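You operate a simulated robot arm through the tools that you are given. There is no shell and no other tool. Be economical: measure what you need, move in short steps, check, and stop when the job is done.

You run a simulated robot arm. Do the job below in one go: nothing can be reset, and whatever is moved stays where it is left.

## Task
Take the grey clip from the top of the service cart and leave it on top of the blue filter pad on the top of the service cart.
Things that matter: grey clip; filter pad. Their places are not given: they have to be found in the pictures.

Only the result counts: the job must be done as asked and must still hold three seconds after the hand-in. Knocking over, shifting, dropping, spilling or breaking anything else fails it.

## Robot
A 6-joint arm with a two-finger parallel gripper, fixed in place. Base frame: the origin is at the foot of the arm, x ahead of it, y to its left, z up; the work surface is at about z = 0.86. Lengths are in m, angles in rad, forces in N, time in s.
With the tool pointing down near the work surface it reaches from about 0.26 to 0.68 m from the base axis. Its first joint turns from -1.152 to 1.152 rad. Payload 2.9 kg.
The tool frame sits at the grasp point between the pads (the TCP): z along the fingers, y along the line on which they close. The tips reach 0.03 m beyond it. The gripper opens to 0.11 m. The fingers are 0.02 m wide and 0.01 m thick; the gripper's body (0.048 by 0.112 m) begins 0.055 m behind the TCP.
Orientation is that of the tool frame in the base frame, as a unit quaternion [w, x, y, z]. With the fingers straight down and closing along the base's y, the tool's x points along the base's -x, its y along +y and its z along -z.

## Interface
- The arm moves only by the tool servo_tool. Its argument "deltas" is a list of rows, each a list of 3 entries, a list of its own where there are three numbers: the turn, a rotation vector about the tool's x, y, z in units of 4 degrees (1.0 is 4 degrees), then the shift along the tool's x, y, z in units of 50 mm (1.0 is 50 mm), then the opening in per cent of the stroke, from 0 (shut) to 100 (fully open). In form: [[[wx, wy, wz], [dx, dy, dz], fingers], ...]. A call has 1 to 20 rows; each row shifts and turns the commanded pose from where the row before left it, along the tool's axes as they then stand. A call with a number of a shift or a turn outside -1 to 1 is refused whole. Rows are played at 5 a second. More than 0.05 m and 0.15 rad between two rows, or a gripper value outside its range, and nothing of the call is played. A pose out of reach is approached as far as the arm can. The call stops where the force on the tool passes 40 N (or 10 N more than at its start, if that is more) or the arm is blocked; 0.2 s more then pass. The fingers move at their own pace (about 0.108 m/s each) and stop on an object; they squeeze with about 43 N. The grip force told is the motor's: it shows also when the fingers shut on nothing. Time passes only in rows, and 0.2 s behind the last, so rows that do not move let the fingers close. It gives the time, the measured TCP pose, the force on the tool (base axes), the opening and the grip force at its end, in the units of the frame above (readings bear some noise), and new pictures: "show" is both (left out), scene, wrist or none.
- Cameras (640 x 400 px; columns grow to the right, rows downward): "scene" is fixed at [0.0814, 0.4331, 1.3866]; the picture's right is [-0.74, -0.67, 0.00], its down [-0.36, 0.40, -0.84] and it looks along [0.56, -0.63, -0.54] (base axes); focal length 359 px, centre (320, 200). "wrist" rides on the gripper at [-0.036, 0, -0.057] in the tool frame; the picture's right is [0.00, -1.00, 0.00], its down [0.97, 0.00, -0.24] and it looks along [0.24, 0.00, 0.97] (tool axes); focal length 218 px, centre (320, 200).
- measure_at(camera, pixels): there is no depth. For up to 12 entries [column, row, z] of the newest picture of that camera ("zoom" is the newest enlarged one), the place [x, y] in the base frame at which the ray of that pixel passes the height z, good to about 0.002 m. It takes no simulated time.
- zoom(camera, box): a new picture of the part [left, top, right, bottom] of that camera's present view, enlarged. It takes no simulated time.
- close_job(): hands the job in; it is judged then, once.

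Work in short steps. Measure before you move; look again where a grasp or a placing could have gone wrong, and mend it. You have 60 turns and 150 pictures in all, those below and enlarged ones among them. Open the gripper and draw the arm clear of the work before you hand the job in, unless the task says otherwise; then end with one line.

The tools are called after "Emit:" as name(argument=value, ...) on one line, values as JSON. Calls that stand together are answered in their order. servo_tool: Moves the arm, as the interface text tells. Its arguments: {"type":"object","properties":{"deltas":{"type":"array","items":{"type":"array"}},"show":{"type":"string","enum":["both","scene","wrist","none"]}},"required":["deltas"]} The other tools are called the same way: measure_at (camera, pixels) gives the place at which the rays of pixels pass given heights; zoom (camera, box) takes an enlarged picture of a part of a camera's view; close_job () hands the job in.

At the start:

```text
clock: 0.0
position: [0.4186, -0.0343, 1.1256]
tool_rot: [0.0, 0.001, 1.0, 0.0]
force: [-0.4, 0.2, 0.4]
gripper_width: 0.1099
grip_force: 0.1
```

scene: 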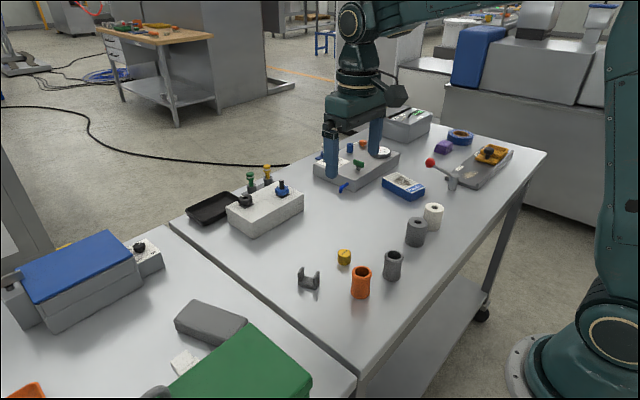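
wrist: 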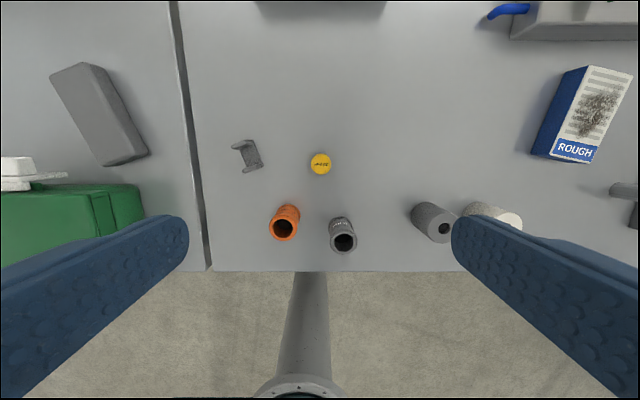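

The grey clip appears at scene (309,280) and wrist (247,155). The blue "ROUGH" pad at scene (403,187) is probably the filter pad, so I zoom in on both.

Emit:
zoom(camera="wrist", box=[200, 110, 360, 210])

Emit:
zoom(camera="scene", box=[340, 120, 540, 245])

Emit:
zoom(camera="scene", box=[270, 240, 366, 300])

Emit:
measure_at(camera="wrist", pixels=[[247, 155, 0.86], [247, 155, 0.88], [321, 164, 0.88], [590, 66, 0.88], [632, 75, 0.88], [532, 154, 0.88], [588, 162, 0.88], [566, 70, 0.86], [285, 222, 0.9], [343, 235, 0.9]])

```text
4.00 times, centred on (280, 160) of wrist
```

zoom: 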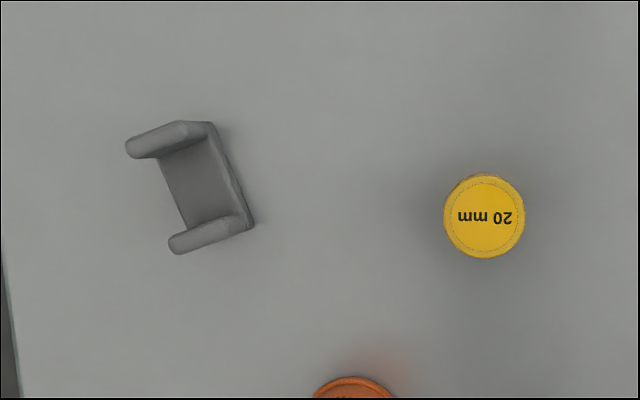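

```text
3.20 times, centred on (440, 182) of scene
```

zoom: 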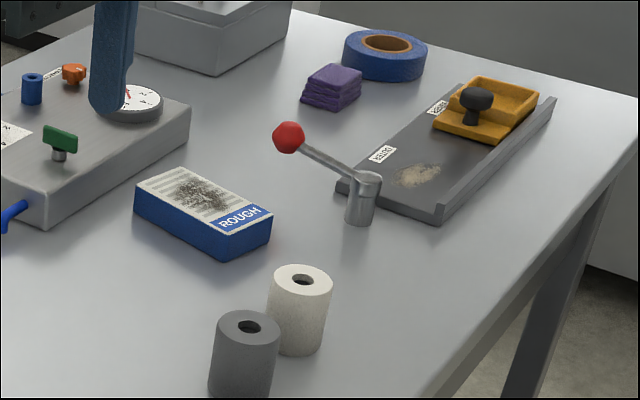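

```text
6.67 times, centred on (318, 270) of scene
```

zoom: 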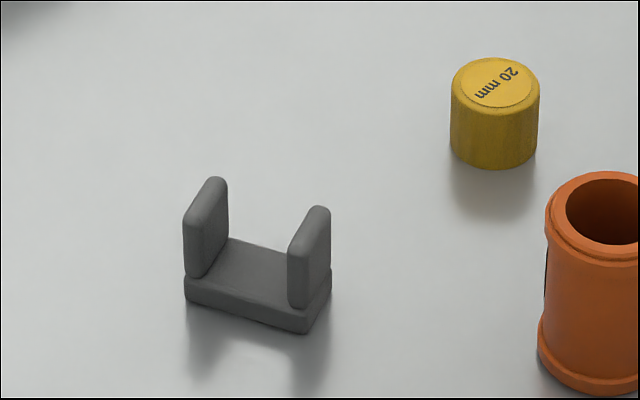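

```text
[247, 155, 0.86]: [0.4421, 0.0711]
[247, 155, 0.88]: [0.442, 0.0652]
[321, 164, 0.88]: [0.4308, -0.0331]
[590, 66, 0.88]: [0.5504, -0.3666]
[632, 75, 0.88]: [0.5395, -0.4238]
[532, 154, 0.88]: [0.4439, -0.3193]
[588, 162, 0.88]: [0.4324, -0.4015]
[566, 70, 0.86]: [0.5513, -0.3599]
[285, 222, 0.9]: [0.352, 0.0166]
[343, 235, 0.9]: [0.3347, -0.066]
```

The ROUGH block could be a scouring block and not the filter pad, so I look closer at the other candidates before deciding.

Emit:
zoom(camera="scene", box=[380, 120, 476, 180])

Emit:
zoom(camera="scene", box=[180, 120, 404, 260])

Emit:
zoom(camera="wrist", box=[500, 50, 640, 170])

Emit:
zoom(camera="scene", box=[0, 220, 320, 400])

```text
6.67 times, centred on (428, 150) of scene
```

zoom: 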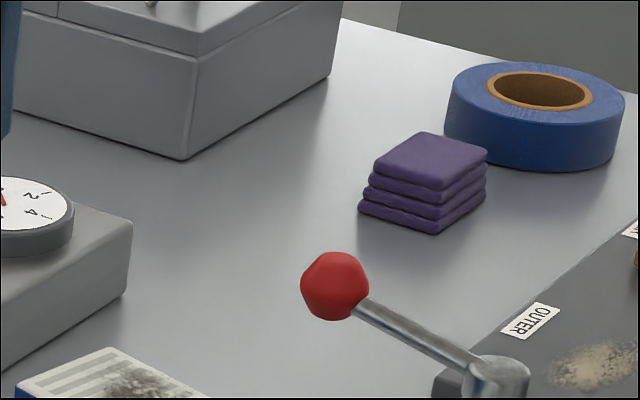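

```text
2.86 times, centred on (292, 190) of scene
```

zoom: 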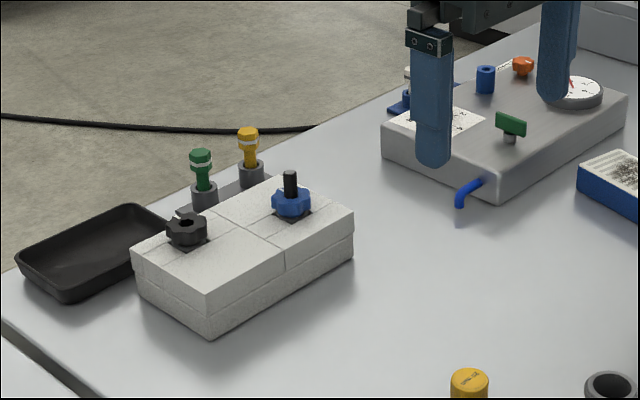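

```text
3.33 times, centred on (570, 110) of wrist
```

zoom: 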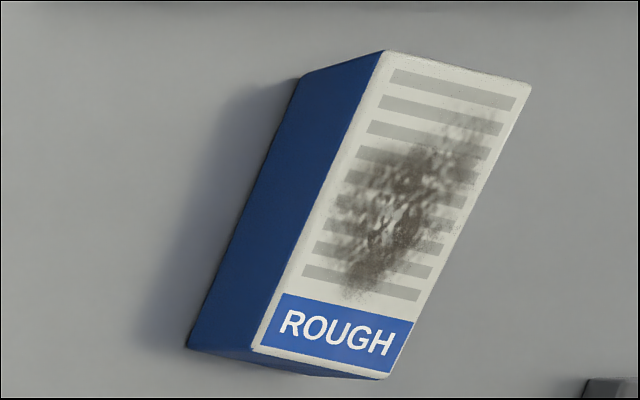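

```text
2.00 times, centred on (160, 310) of scene
```

zoom: 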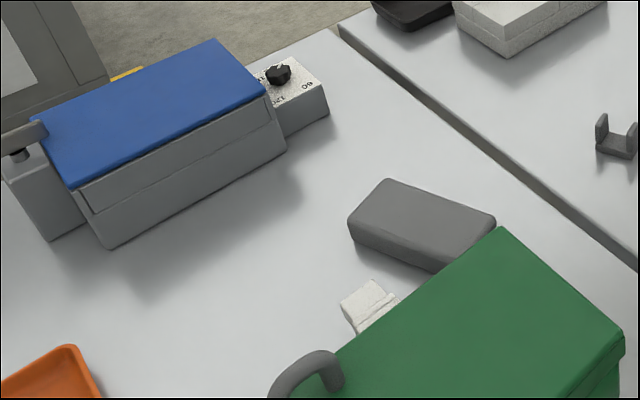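

Nothing else fits better: the ROUGH block, blue-bodied with a dirty filter face, is the likely pad, and I'll check the occluded area once the arm has moved. The clip is near (0.442, 0.068) with its long axis about 23° from base x, so I move above it and turn about 67°.

Emit:
servo_tool(deltas=[[[0, 0, 1], [-0.16, 0.68, 0.5], 70], [[0, 0, 1], [0, 0, 0], 70], [[0, 0, 1], [0, 0, 0], 70], [[0, 0, 1], [0, 0, 0], 70], [[0, 0, 1], [0, 0, 0], 70], [[0, 0, 1], [0, 0, 0], 70], [[0, 0, 1], [0, 0, 0], 70], [[0, 0, 1], [0, 0, 0], 70], [[0, 0, 1], [0, 0, 0], 70], [[0, 0, 1], [0, 0, 0], 70], [[0, 0, 1], [0, 0, 0], 70], [[0, 0, 1], [0, 0, 0], 70], [[0, 0, 1], [0, 0, 0], 70], [[0, 0, 1], [0, 0, 0], 70], [[0, 0, 1], [0, 0, 0], 70], [[0, 0, 1], [0, 0, 0], 70], [[0, 0, 0.8], [0, 0, 0], 70]])

```text
clock: 3.6
position: [0.4267, 0.0013, 1.0998]
tool_rot: [0.0, 0.554, 0.832, 0.0]
force: [0.3, 0.3, 0.1]
gripper_width: 0.0769
grip_force: 0.1
```

scene: 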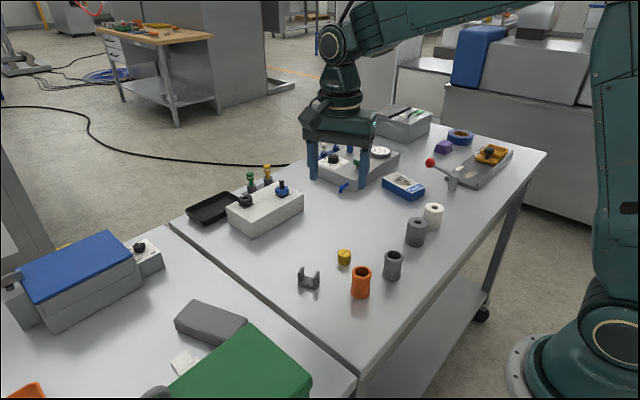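
wrist: 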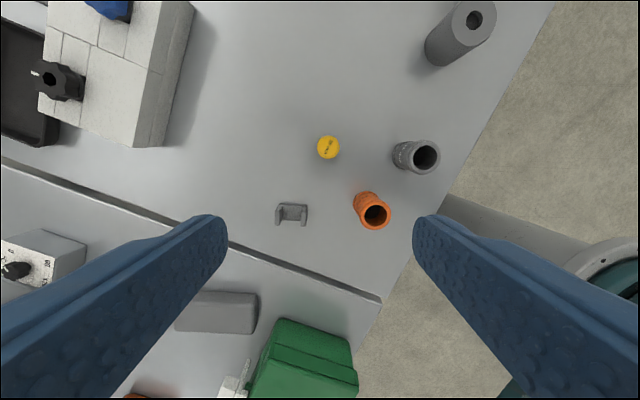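

The clip now lies level in the wrist view at about (291,213), so the turn is right. I zoom in to place its edges.

Emit:
zoom(camera="wrist", box=[251, 185, 331, 235])

Emit:
zoom(camera="scene", box=[300, 110, 460, 210])

Emit:
measure_at(camera="wrist", pixels=[[276, 205, 0.865], [307, 205, 0.865], [291, 205, 0.865], [291, 219, 0.865], [291, 213, 0.865]])

Emit:
measure_at(camera="scene", pixels=[[309, 284, 0.86], [298, 288, 0.86], [317, 291, 0.86]])

```text
8.00 times, centred on (291, 210) of wrist
```

zoom: 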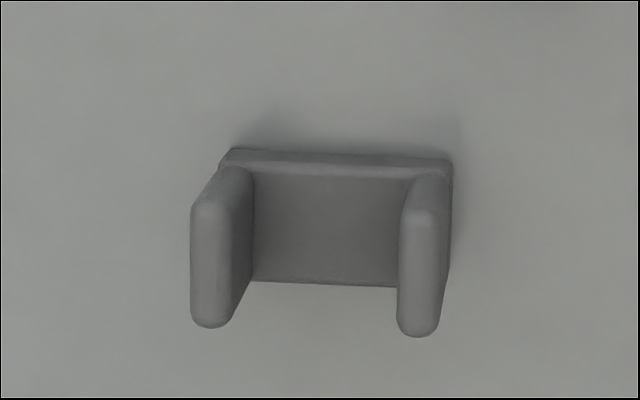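

```text
4.00 times, centred on (380, 160) of scene
```

zoom: 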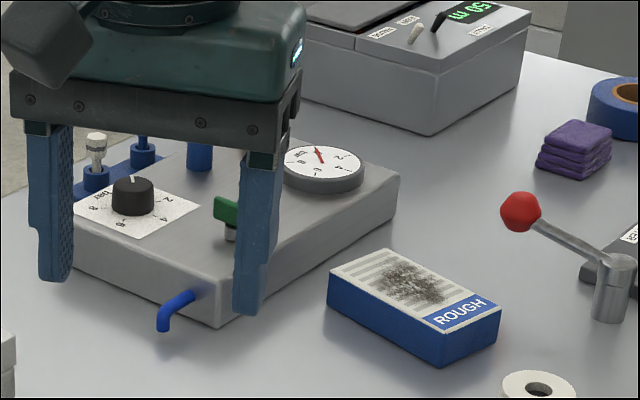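

```text
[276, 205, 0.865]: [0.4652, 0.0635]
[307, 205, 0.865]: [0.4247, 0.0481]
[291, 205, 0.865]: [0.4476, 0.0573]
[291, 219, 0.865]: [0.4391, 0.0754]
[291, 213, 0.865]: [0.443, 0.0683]
```

```text
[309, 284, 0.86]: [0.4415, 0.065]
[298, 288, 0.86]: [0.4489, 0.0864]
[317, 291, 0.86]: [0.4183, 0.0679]
```

The clip's base is centred near (0.4415, 0.067) and sits about 2° off. I move over it to z≈0.96 and look again before going down.

Emit:
servo_tool(deltas=[[[0, 0, 0], [0.55, 0.39, 0.5], 70], [[0, 0, 0], [0.55, 0.39, 0.8], 70], [[0, 0, 0], [0, 0, 0.8], 70], [[0, 0, 0.5], [0, 0, 0.7], 70], [[0, 0, 0], [0, 0, 0], 70]])

```text
refused: row 2 steps farther than a row can; nothing moved
```

The combined step in row 2 was too long, so I split it up.

Emit:
servo_tool(deltas=[[[0, 0, 0], [0.55, 0.39, 0.5], 70], [[0, 0, 0], [0.55, 0.39, 0.5], 70], [[0, 0, 0], [0, 0, 0.9], 70], [[0, 0, 0.5], [0, 0, 0.9], 70], [[0, 0, 0], [0, 0, 0], 70]])

```text
clock: 4.8
position: [0.4413, 0.0677, 0.9587]
tool_rot: [0.0, 0.567, 0.823, 0.001]
force: [0.3, -0.5, 0.4]
gripper_width: 0.0768
grip_force: 0.0
```

scene: 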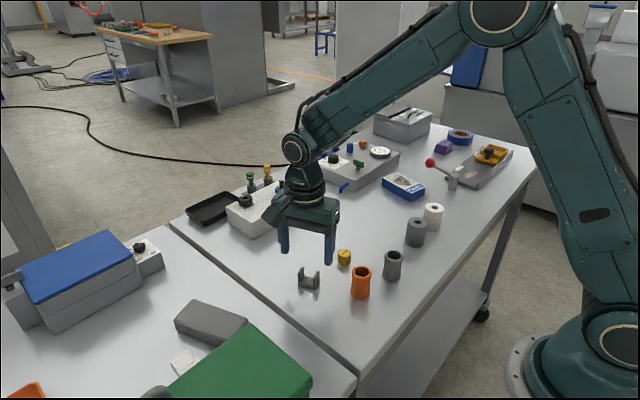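
wrist: 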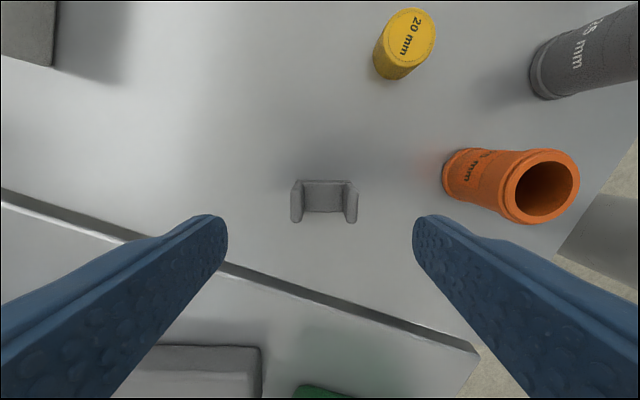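

The clip sits centred between the fingers, around (324,200). I check its depth along the tool x.

Emit:
zoom(camera="wrist", box=[276, 170, 372, 230])

Emit:
measure_at(camera="wrist", pixels=[[292, 182, 0.867], [355, 182, 0.867], [324, 182, 0.867], [324, 212, 0.867], [296, 222, 0.885], [351, 222, 0.885]])

```text
6.67 times, centred on (324, 200) of wrist
```

zoom: 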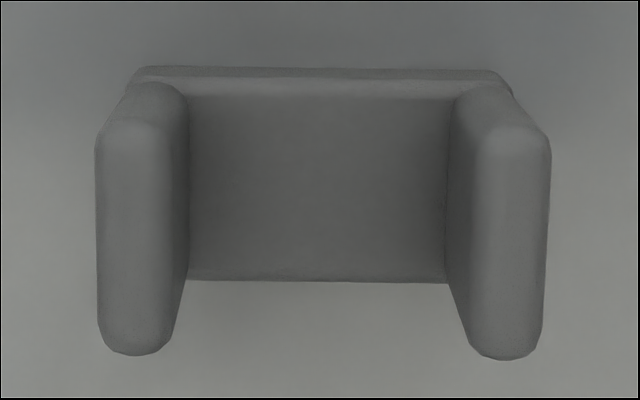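

```text
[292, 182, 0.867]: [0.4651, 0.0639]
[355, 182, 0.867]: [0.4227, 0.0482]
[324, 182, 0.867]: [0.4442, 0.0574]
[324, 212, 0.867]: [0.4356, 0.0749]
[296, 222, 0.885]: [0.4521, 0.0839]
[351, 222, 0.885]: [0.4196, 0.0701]
```

The base centre is near (0.440, 0.066), within 2 mm of the TCP. I go down to TCP z≈0.894, leaving the tips about 4 mm above the top, then close.

Emit:
servo_tool(deltas=[[[0, 0, 0], [-0.02, -0.03, 0.7], 70], [[0, 0, 0], [0, 0, 0.4], 70], [[0, 0, 0], [0, 0, 0.19], 70], [[0, 0, 0], [0, 0, 0], 70], [[0, 0, 0], [0, 0, 0], 30], [[0, 0, 0], [0, 0, 0], 30], [[0, 0, 0], [0, 0, 0], 30], [[0, 0, 0], [0, 0, 0], 30]])

```text
clock: 6.6
position: [0.4403, 0.0637, 0.8951]
tool_rot: [0.0, 0.568, 0.823, -0.001]
force: [1.3, 0.6, 1.0]
gripper_width: 0.0389
grip_force: 43.0
```

scene: 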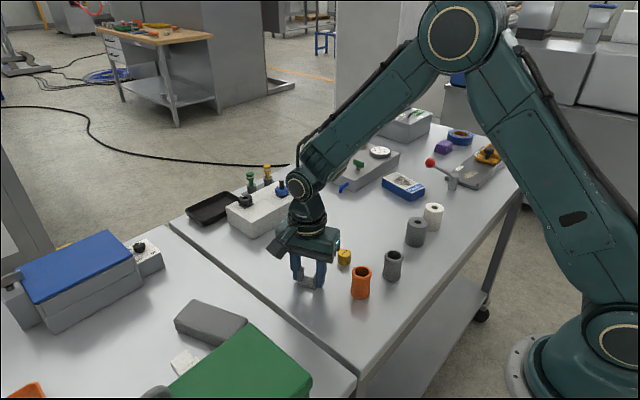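
wrist: 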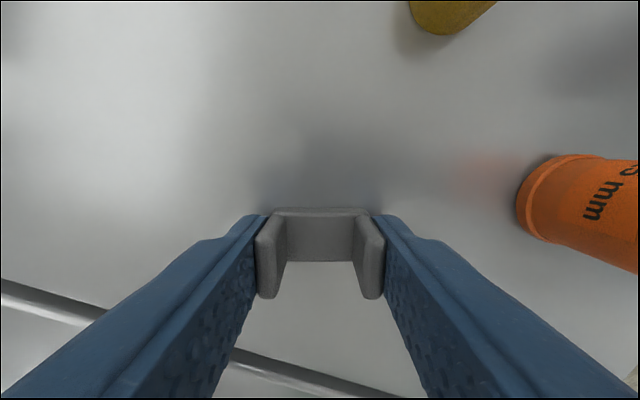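

The fingers have stopped on the clip at 39 mm with 43 N of grip. I lift it to about z = 1.07 and check it.

Emit:
servo_tool(deltas=[[[0, 0, 0], [0, 0, -0.3], 30], [[0, 0, 0], [0, 0, -0.6], 30], [[0, 0, 0], [0, 0, -0.9], 30], [[0, 0, 0], [0, 0, -0.9], 30], [[0, 0, 0], [0, 0, -0.9], 30], [[0, 0, 0], [0, 0, 0], 30]])

Emit:
zoom(camera="scene", box=[370, 160, 450, 210])

```text
clock: 8.0
position: [0.4382, 0.065, 1.0779]
tool_rot: [0.0, 0.568, 0.823, 0.0]
force: [-0.3, -0.9, 0.2]
gripper_width: 0.0389
grip_force: 43.2
```

scene: 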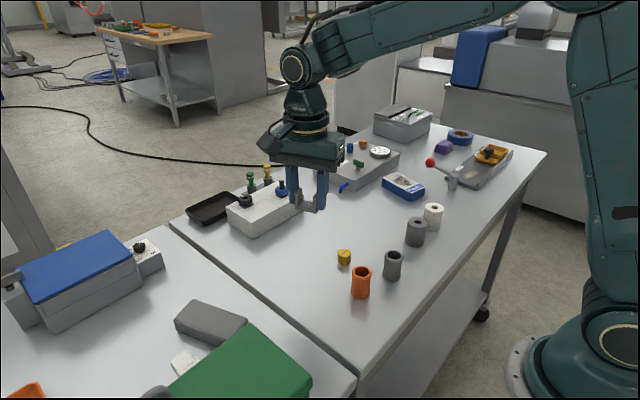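
wrist: 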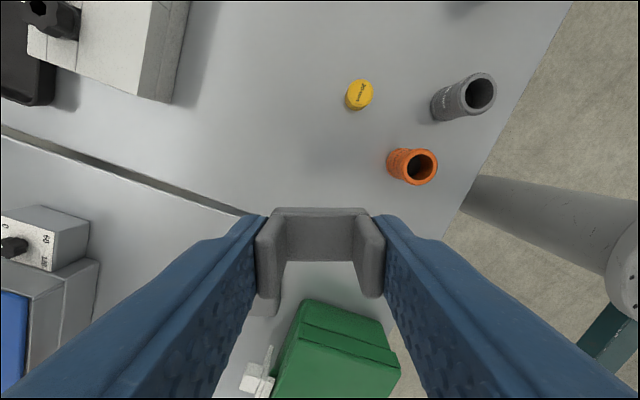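

```text
8.00 times, centred on (410, 185) of scene
```

zoom: 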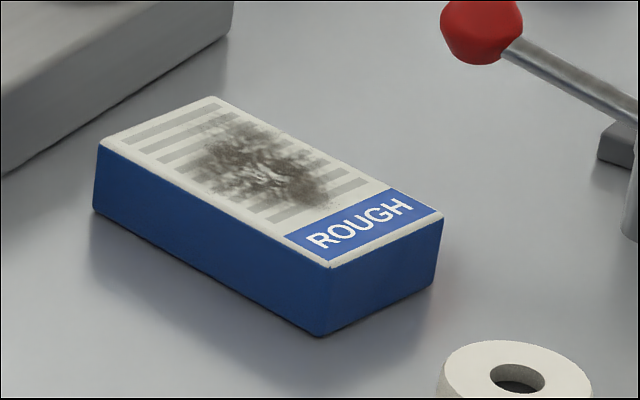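

The clip is held level. I measure the pad's corners at several heights to get its top height: the vertical edge runs from (330,265) down to (320,335) in the zoom.

Emit:
measure_at(camera="zoom", pixels=[[320, 335, 0.86], [328, 267, 0.875], [328, 267, 0.88], [328, 267, 0.885], [328, 267, 0.89], [97, 212, 0.86], [100, 145, 0.88], [215, 97, 0.88], [443, 215, 0.88], [432, 285, 0.86]])

Emit:
measure_at(camera="scene", pixels=[[430, 162, 0.91], [430, 162, 0.94], [451, 186, 0.86], [434, 208, 0.9], [345, 187, 0.875]])

```text
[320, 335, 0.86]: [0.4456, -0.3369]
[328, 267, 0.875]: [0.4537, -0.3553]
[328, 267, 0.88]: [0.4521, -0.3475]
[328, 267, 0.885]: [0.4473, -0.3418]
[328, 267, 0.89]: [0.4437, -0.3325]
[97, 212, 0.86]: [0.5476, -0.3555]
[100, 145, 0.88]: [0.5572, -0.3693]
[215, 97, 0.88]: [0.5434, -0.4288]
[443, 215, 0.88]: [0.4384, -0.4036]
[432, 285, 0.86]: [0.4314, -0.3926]
```

```text
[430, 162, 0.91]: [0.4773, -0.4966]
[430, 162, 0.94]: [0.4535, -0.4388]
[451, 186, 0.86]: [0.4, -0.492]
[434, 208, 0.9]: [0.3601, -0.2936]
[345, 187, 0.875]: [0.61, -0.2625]
```

The pad's top is at z≈0.886, centred near (0.491, -0.376), with its long axis at about -10°. I carry the clip over at z≈1.078 and turn it about 31° to line up.

Emit:
servo_tool(deltas=[[[0, 0, 0], [-0.862, -0.214, 0], 30], [[0, 0, 0], [-0.862, -0.214, 0], 30], [[0, 0, 0], [-0.862, -0.214, 0], 30], [[0, 0, 0], [-0.862, -0.214, 0], 30], [[0, 0, 0], [-0.862, -0.214, 0], 30], [[0, 0, 0], [-0.862, -0.214, 0], 30], [[0, 0, 0], [-0.862, -0.214, 0], 30], [[0, 0, 0], [-0.862, -0.214, 0], 30], [[0, 0, 0], [-0.862, -0.214, 0], 30], [[0, 0, 0], [-0.862, -0.214, 0], 30], [[0, 0, 0.97], [0, 0, 0], 30], [[0, 0, 0.97], [0, 0, 0], 30], [[0, 0, 0.97], [0, 0, 0], 30], [[0, 0, 0.97], [0, 0, 0], 30], [[0, 0, 0.97], [0, 0, 0], 30], [[0, 0, 0.97], [0, 0, 0], 30], [[0, 0, 0.97], [0, 0, 0], 30], [[0, 0, 0.97], [0, 0, 0], 30], [[0, 0, 0], [0, 0, 0], 30]])

```text
clock: 12.0
position: [0.4925, -0.3757, 1.0754]
tool_rot: [0.0, 0.768, 0.641, 0.0]
force: [-0.5, -0.3, -0.6]
gripper_width: 0.0385
grip_force: 43.1
```

scene: 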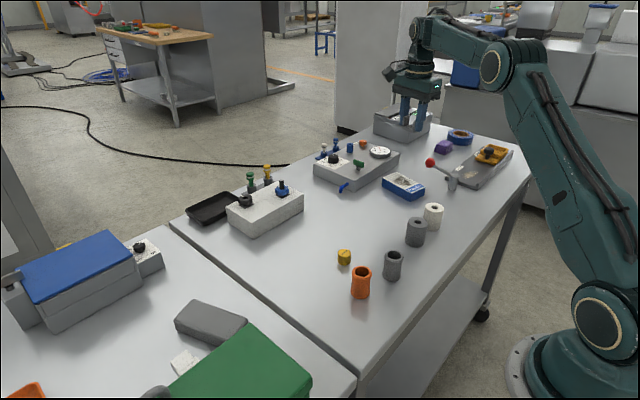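
wrist: 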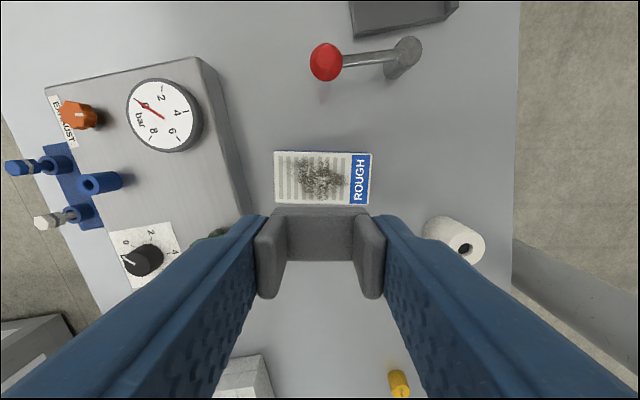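

The pad lies level in the wrist view at (274–371, 151–204). I measure it here, and triangulate the red ball to check clearance to the gripper body.

Emit:
measure_at(camera="wrist", pixels=[[274, 151, 0.887], [371, 154, 0.887], [369, 204, 0.887], [275, 204, 0.887], [326, 62, 0.91], [326, 62, 0.93], [326, 62, 0.95], [326, 62, 0.97], [227, 180, 0.9]])

Emit:
measure_at(camera="scene", pixels=[[430, 162, 0.91], [430, 162, 0.93], [430, 162, 0.95], [430, 162, 0.97]])

```text
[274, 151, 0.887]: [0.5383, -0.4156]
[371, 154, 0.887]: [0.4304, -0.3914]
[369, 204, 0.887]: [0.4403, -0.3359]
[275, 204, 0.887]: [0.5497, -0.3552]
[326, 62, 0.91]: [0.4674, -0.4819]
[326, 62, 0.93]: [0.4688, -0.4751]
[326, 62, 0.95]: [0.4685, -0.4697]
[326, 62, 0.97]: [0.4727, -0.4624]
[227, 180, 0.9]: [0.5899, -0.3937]
```

```text
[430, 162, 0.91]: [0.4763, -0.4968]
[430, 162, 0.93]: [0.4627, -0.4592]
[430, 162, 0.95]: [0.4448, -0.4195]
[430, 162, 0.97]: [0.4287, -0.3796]
```

The ball is near (0.468, -0.478, 0.92), well clear. The pad's centre is (0.490, -0.374), so I shift 3 mm and go down to TCP z≈0.928, just above contact.

Emit:
servo_tool(deltas=[[[0, 0, 0], [0.01, -0.06, 0.8], 30], [[0, 0, 0], [0, 0, 0.8], 30], [[0, 0, 0], [0, 0, 0.8], 30], [[0, 0, 0], [0, 0, 0.4], 30], [[0, 0, 0], [0, 0, 0.15], 30], [[0, 0, 0], [0, 0, 0], 30]])

Emit:
zoom(camera="scene", box=[370, 150, 450, 200])

```text
clock: 13.4
position: [0.4894, -0.3746, 0.9268]
tool_rot: [0.0, 0.767, 0.641, 0.0]
force: [1.1, -0.1, -0.6]
gripper_width: 0.0388
grip_force: 43.2
```

scene: 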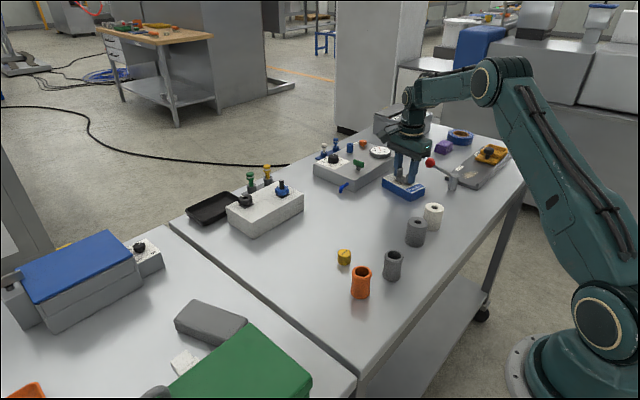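
wrist: 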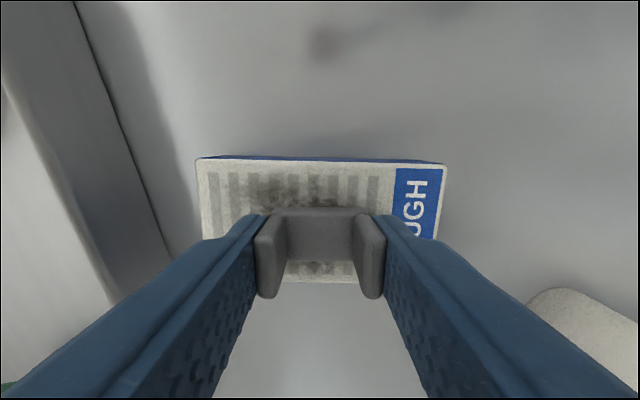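

```text
8.00 times, centred on (410, 175) of scene
```

zoom: 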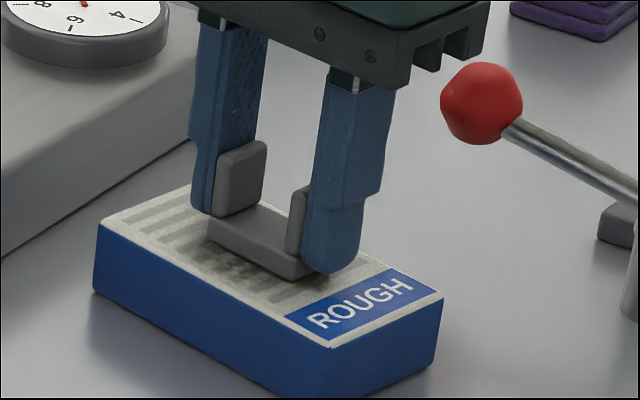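

The clip is just above the middle of the pad. I step down by about 3 mm and watch the force.

Emit:
servo_tool(deltas=[[[0, 0, 0], [0, 0, 0.03], 30], [[0, 0, 0], [0, 0, 0.03], 30], [[0, 0, 0], [0, 0, 0], 30]], show="none")

Emit:
zoom(camera="scene", box=[370, 150, 450, 200])

```text
clock: 14.2
position: [0.4904, -0.3737, 0.9259]
tool_rot: [0.001, 0.767, 0.641, 0.0]
force: [-1.6, -0.4, 6.7]
gripper_width: 0.0388
grip_force: 42.5
```

```text
8.00 times, centred on (410, 175) of scene
```

zoom: 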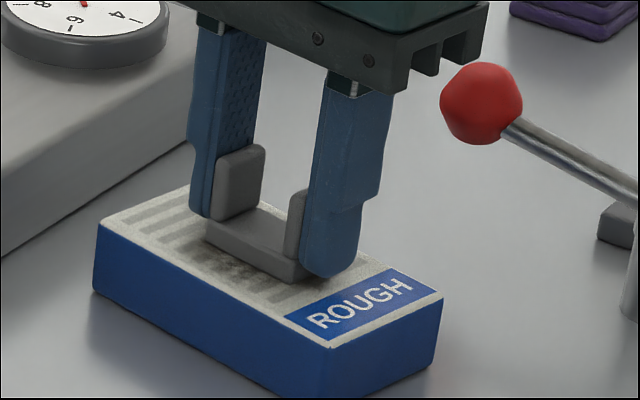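

An upward force of 6.7 N shows the clip has touched the pad. I open part-way and draw straight up.

Emit:
servo_tool(deltas=[[[0, 0, 0], [0, 0, -0.02], 40], [[0, 0, 0], [0, 0, 0], 55], [[0, 0, 0], [0, 0, 0], 55], [[0, 0, 0], [0, 0, -0.2], 55], [[0, 0, 0], [0, 0, -0.6], 55], [[0, 0, 0], [0, 0, -0.9], 55], [[0, 0, 0], [0, 0, -0.9], 55], [[0, 0, 0], [0, 0, -0.9], 55], [[0, 0, 0], [0, 0, 0], 55]])

Emit:
zoom(camera="scene", box=[370, 150, 450, 200])

```text
clock: 16.2
position: [0.4891, -0.3734, 1.1011]
tool_rot: [0.0, 0.767, 0.642, 0.0]
force: [-1.5, -0.9, -0.1]
gripper_width: 0.0607
grip_force: 0.0
```

scene: 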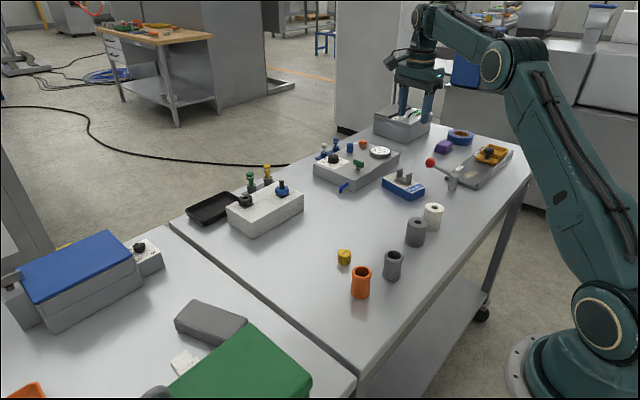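
wrist: 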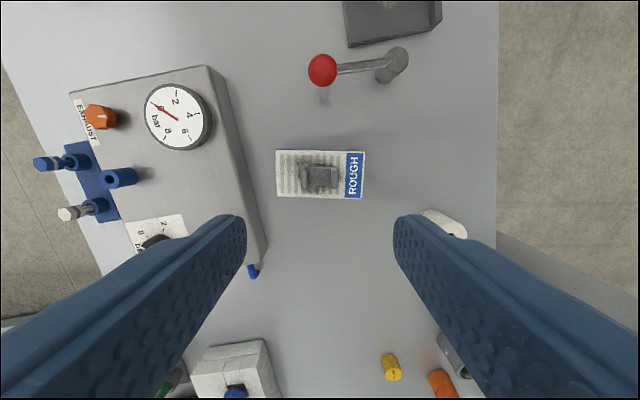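

```text
8.00 times, centred on (410, 175) of scene
```

zoom: 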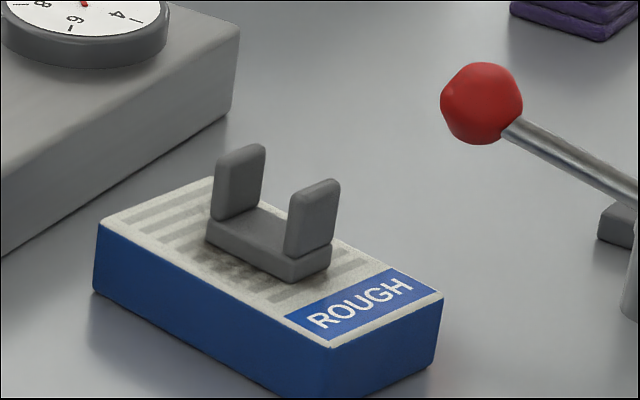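

The clip stands flat in the middle of the pad, the pad hasn't moved, and the arm is clear at z = 1.10. I hand the job in.

Emit:
close_job()

```text
The job is handed in.
```

The grey clip is resting upright in the middle of the blue filter pad. I took the blue block marked "ROUGH" to be the pad, as nothing else on the cart fitted better. In the last pictures nothing else had moved, and the gripper was open and clear when I handed the job in.
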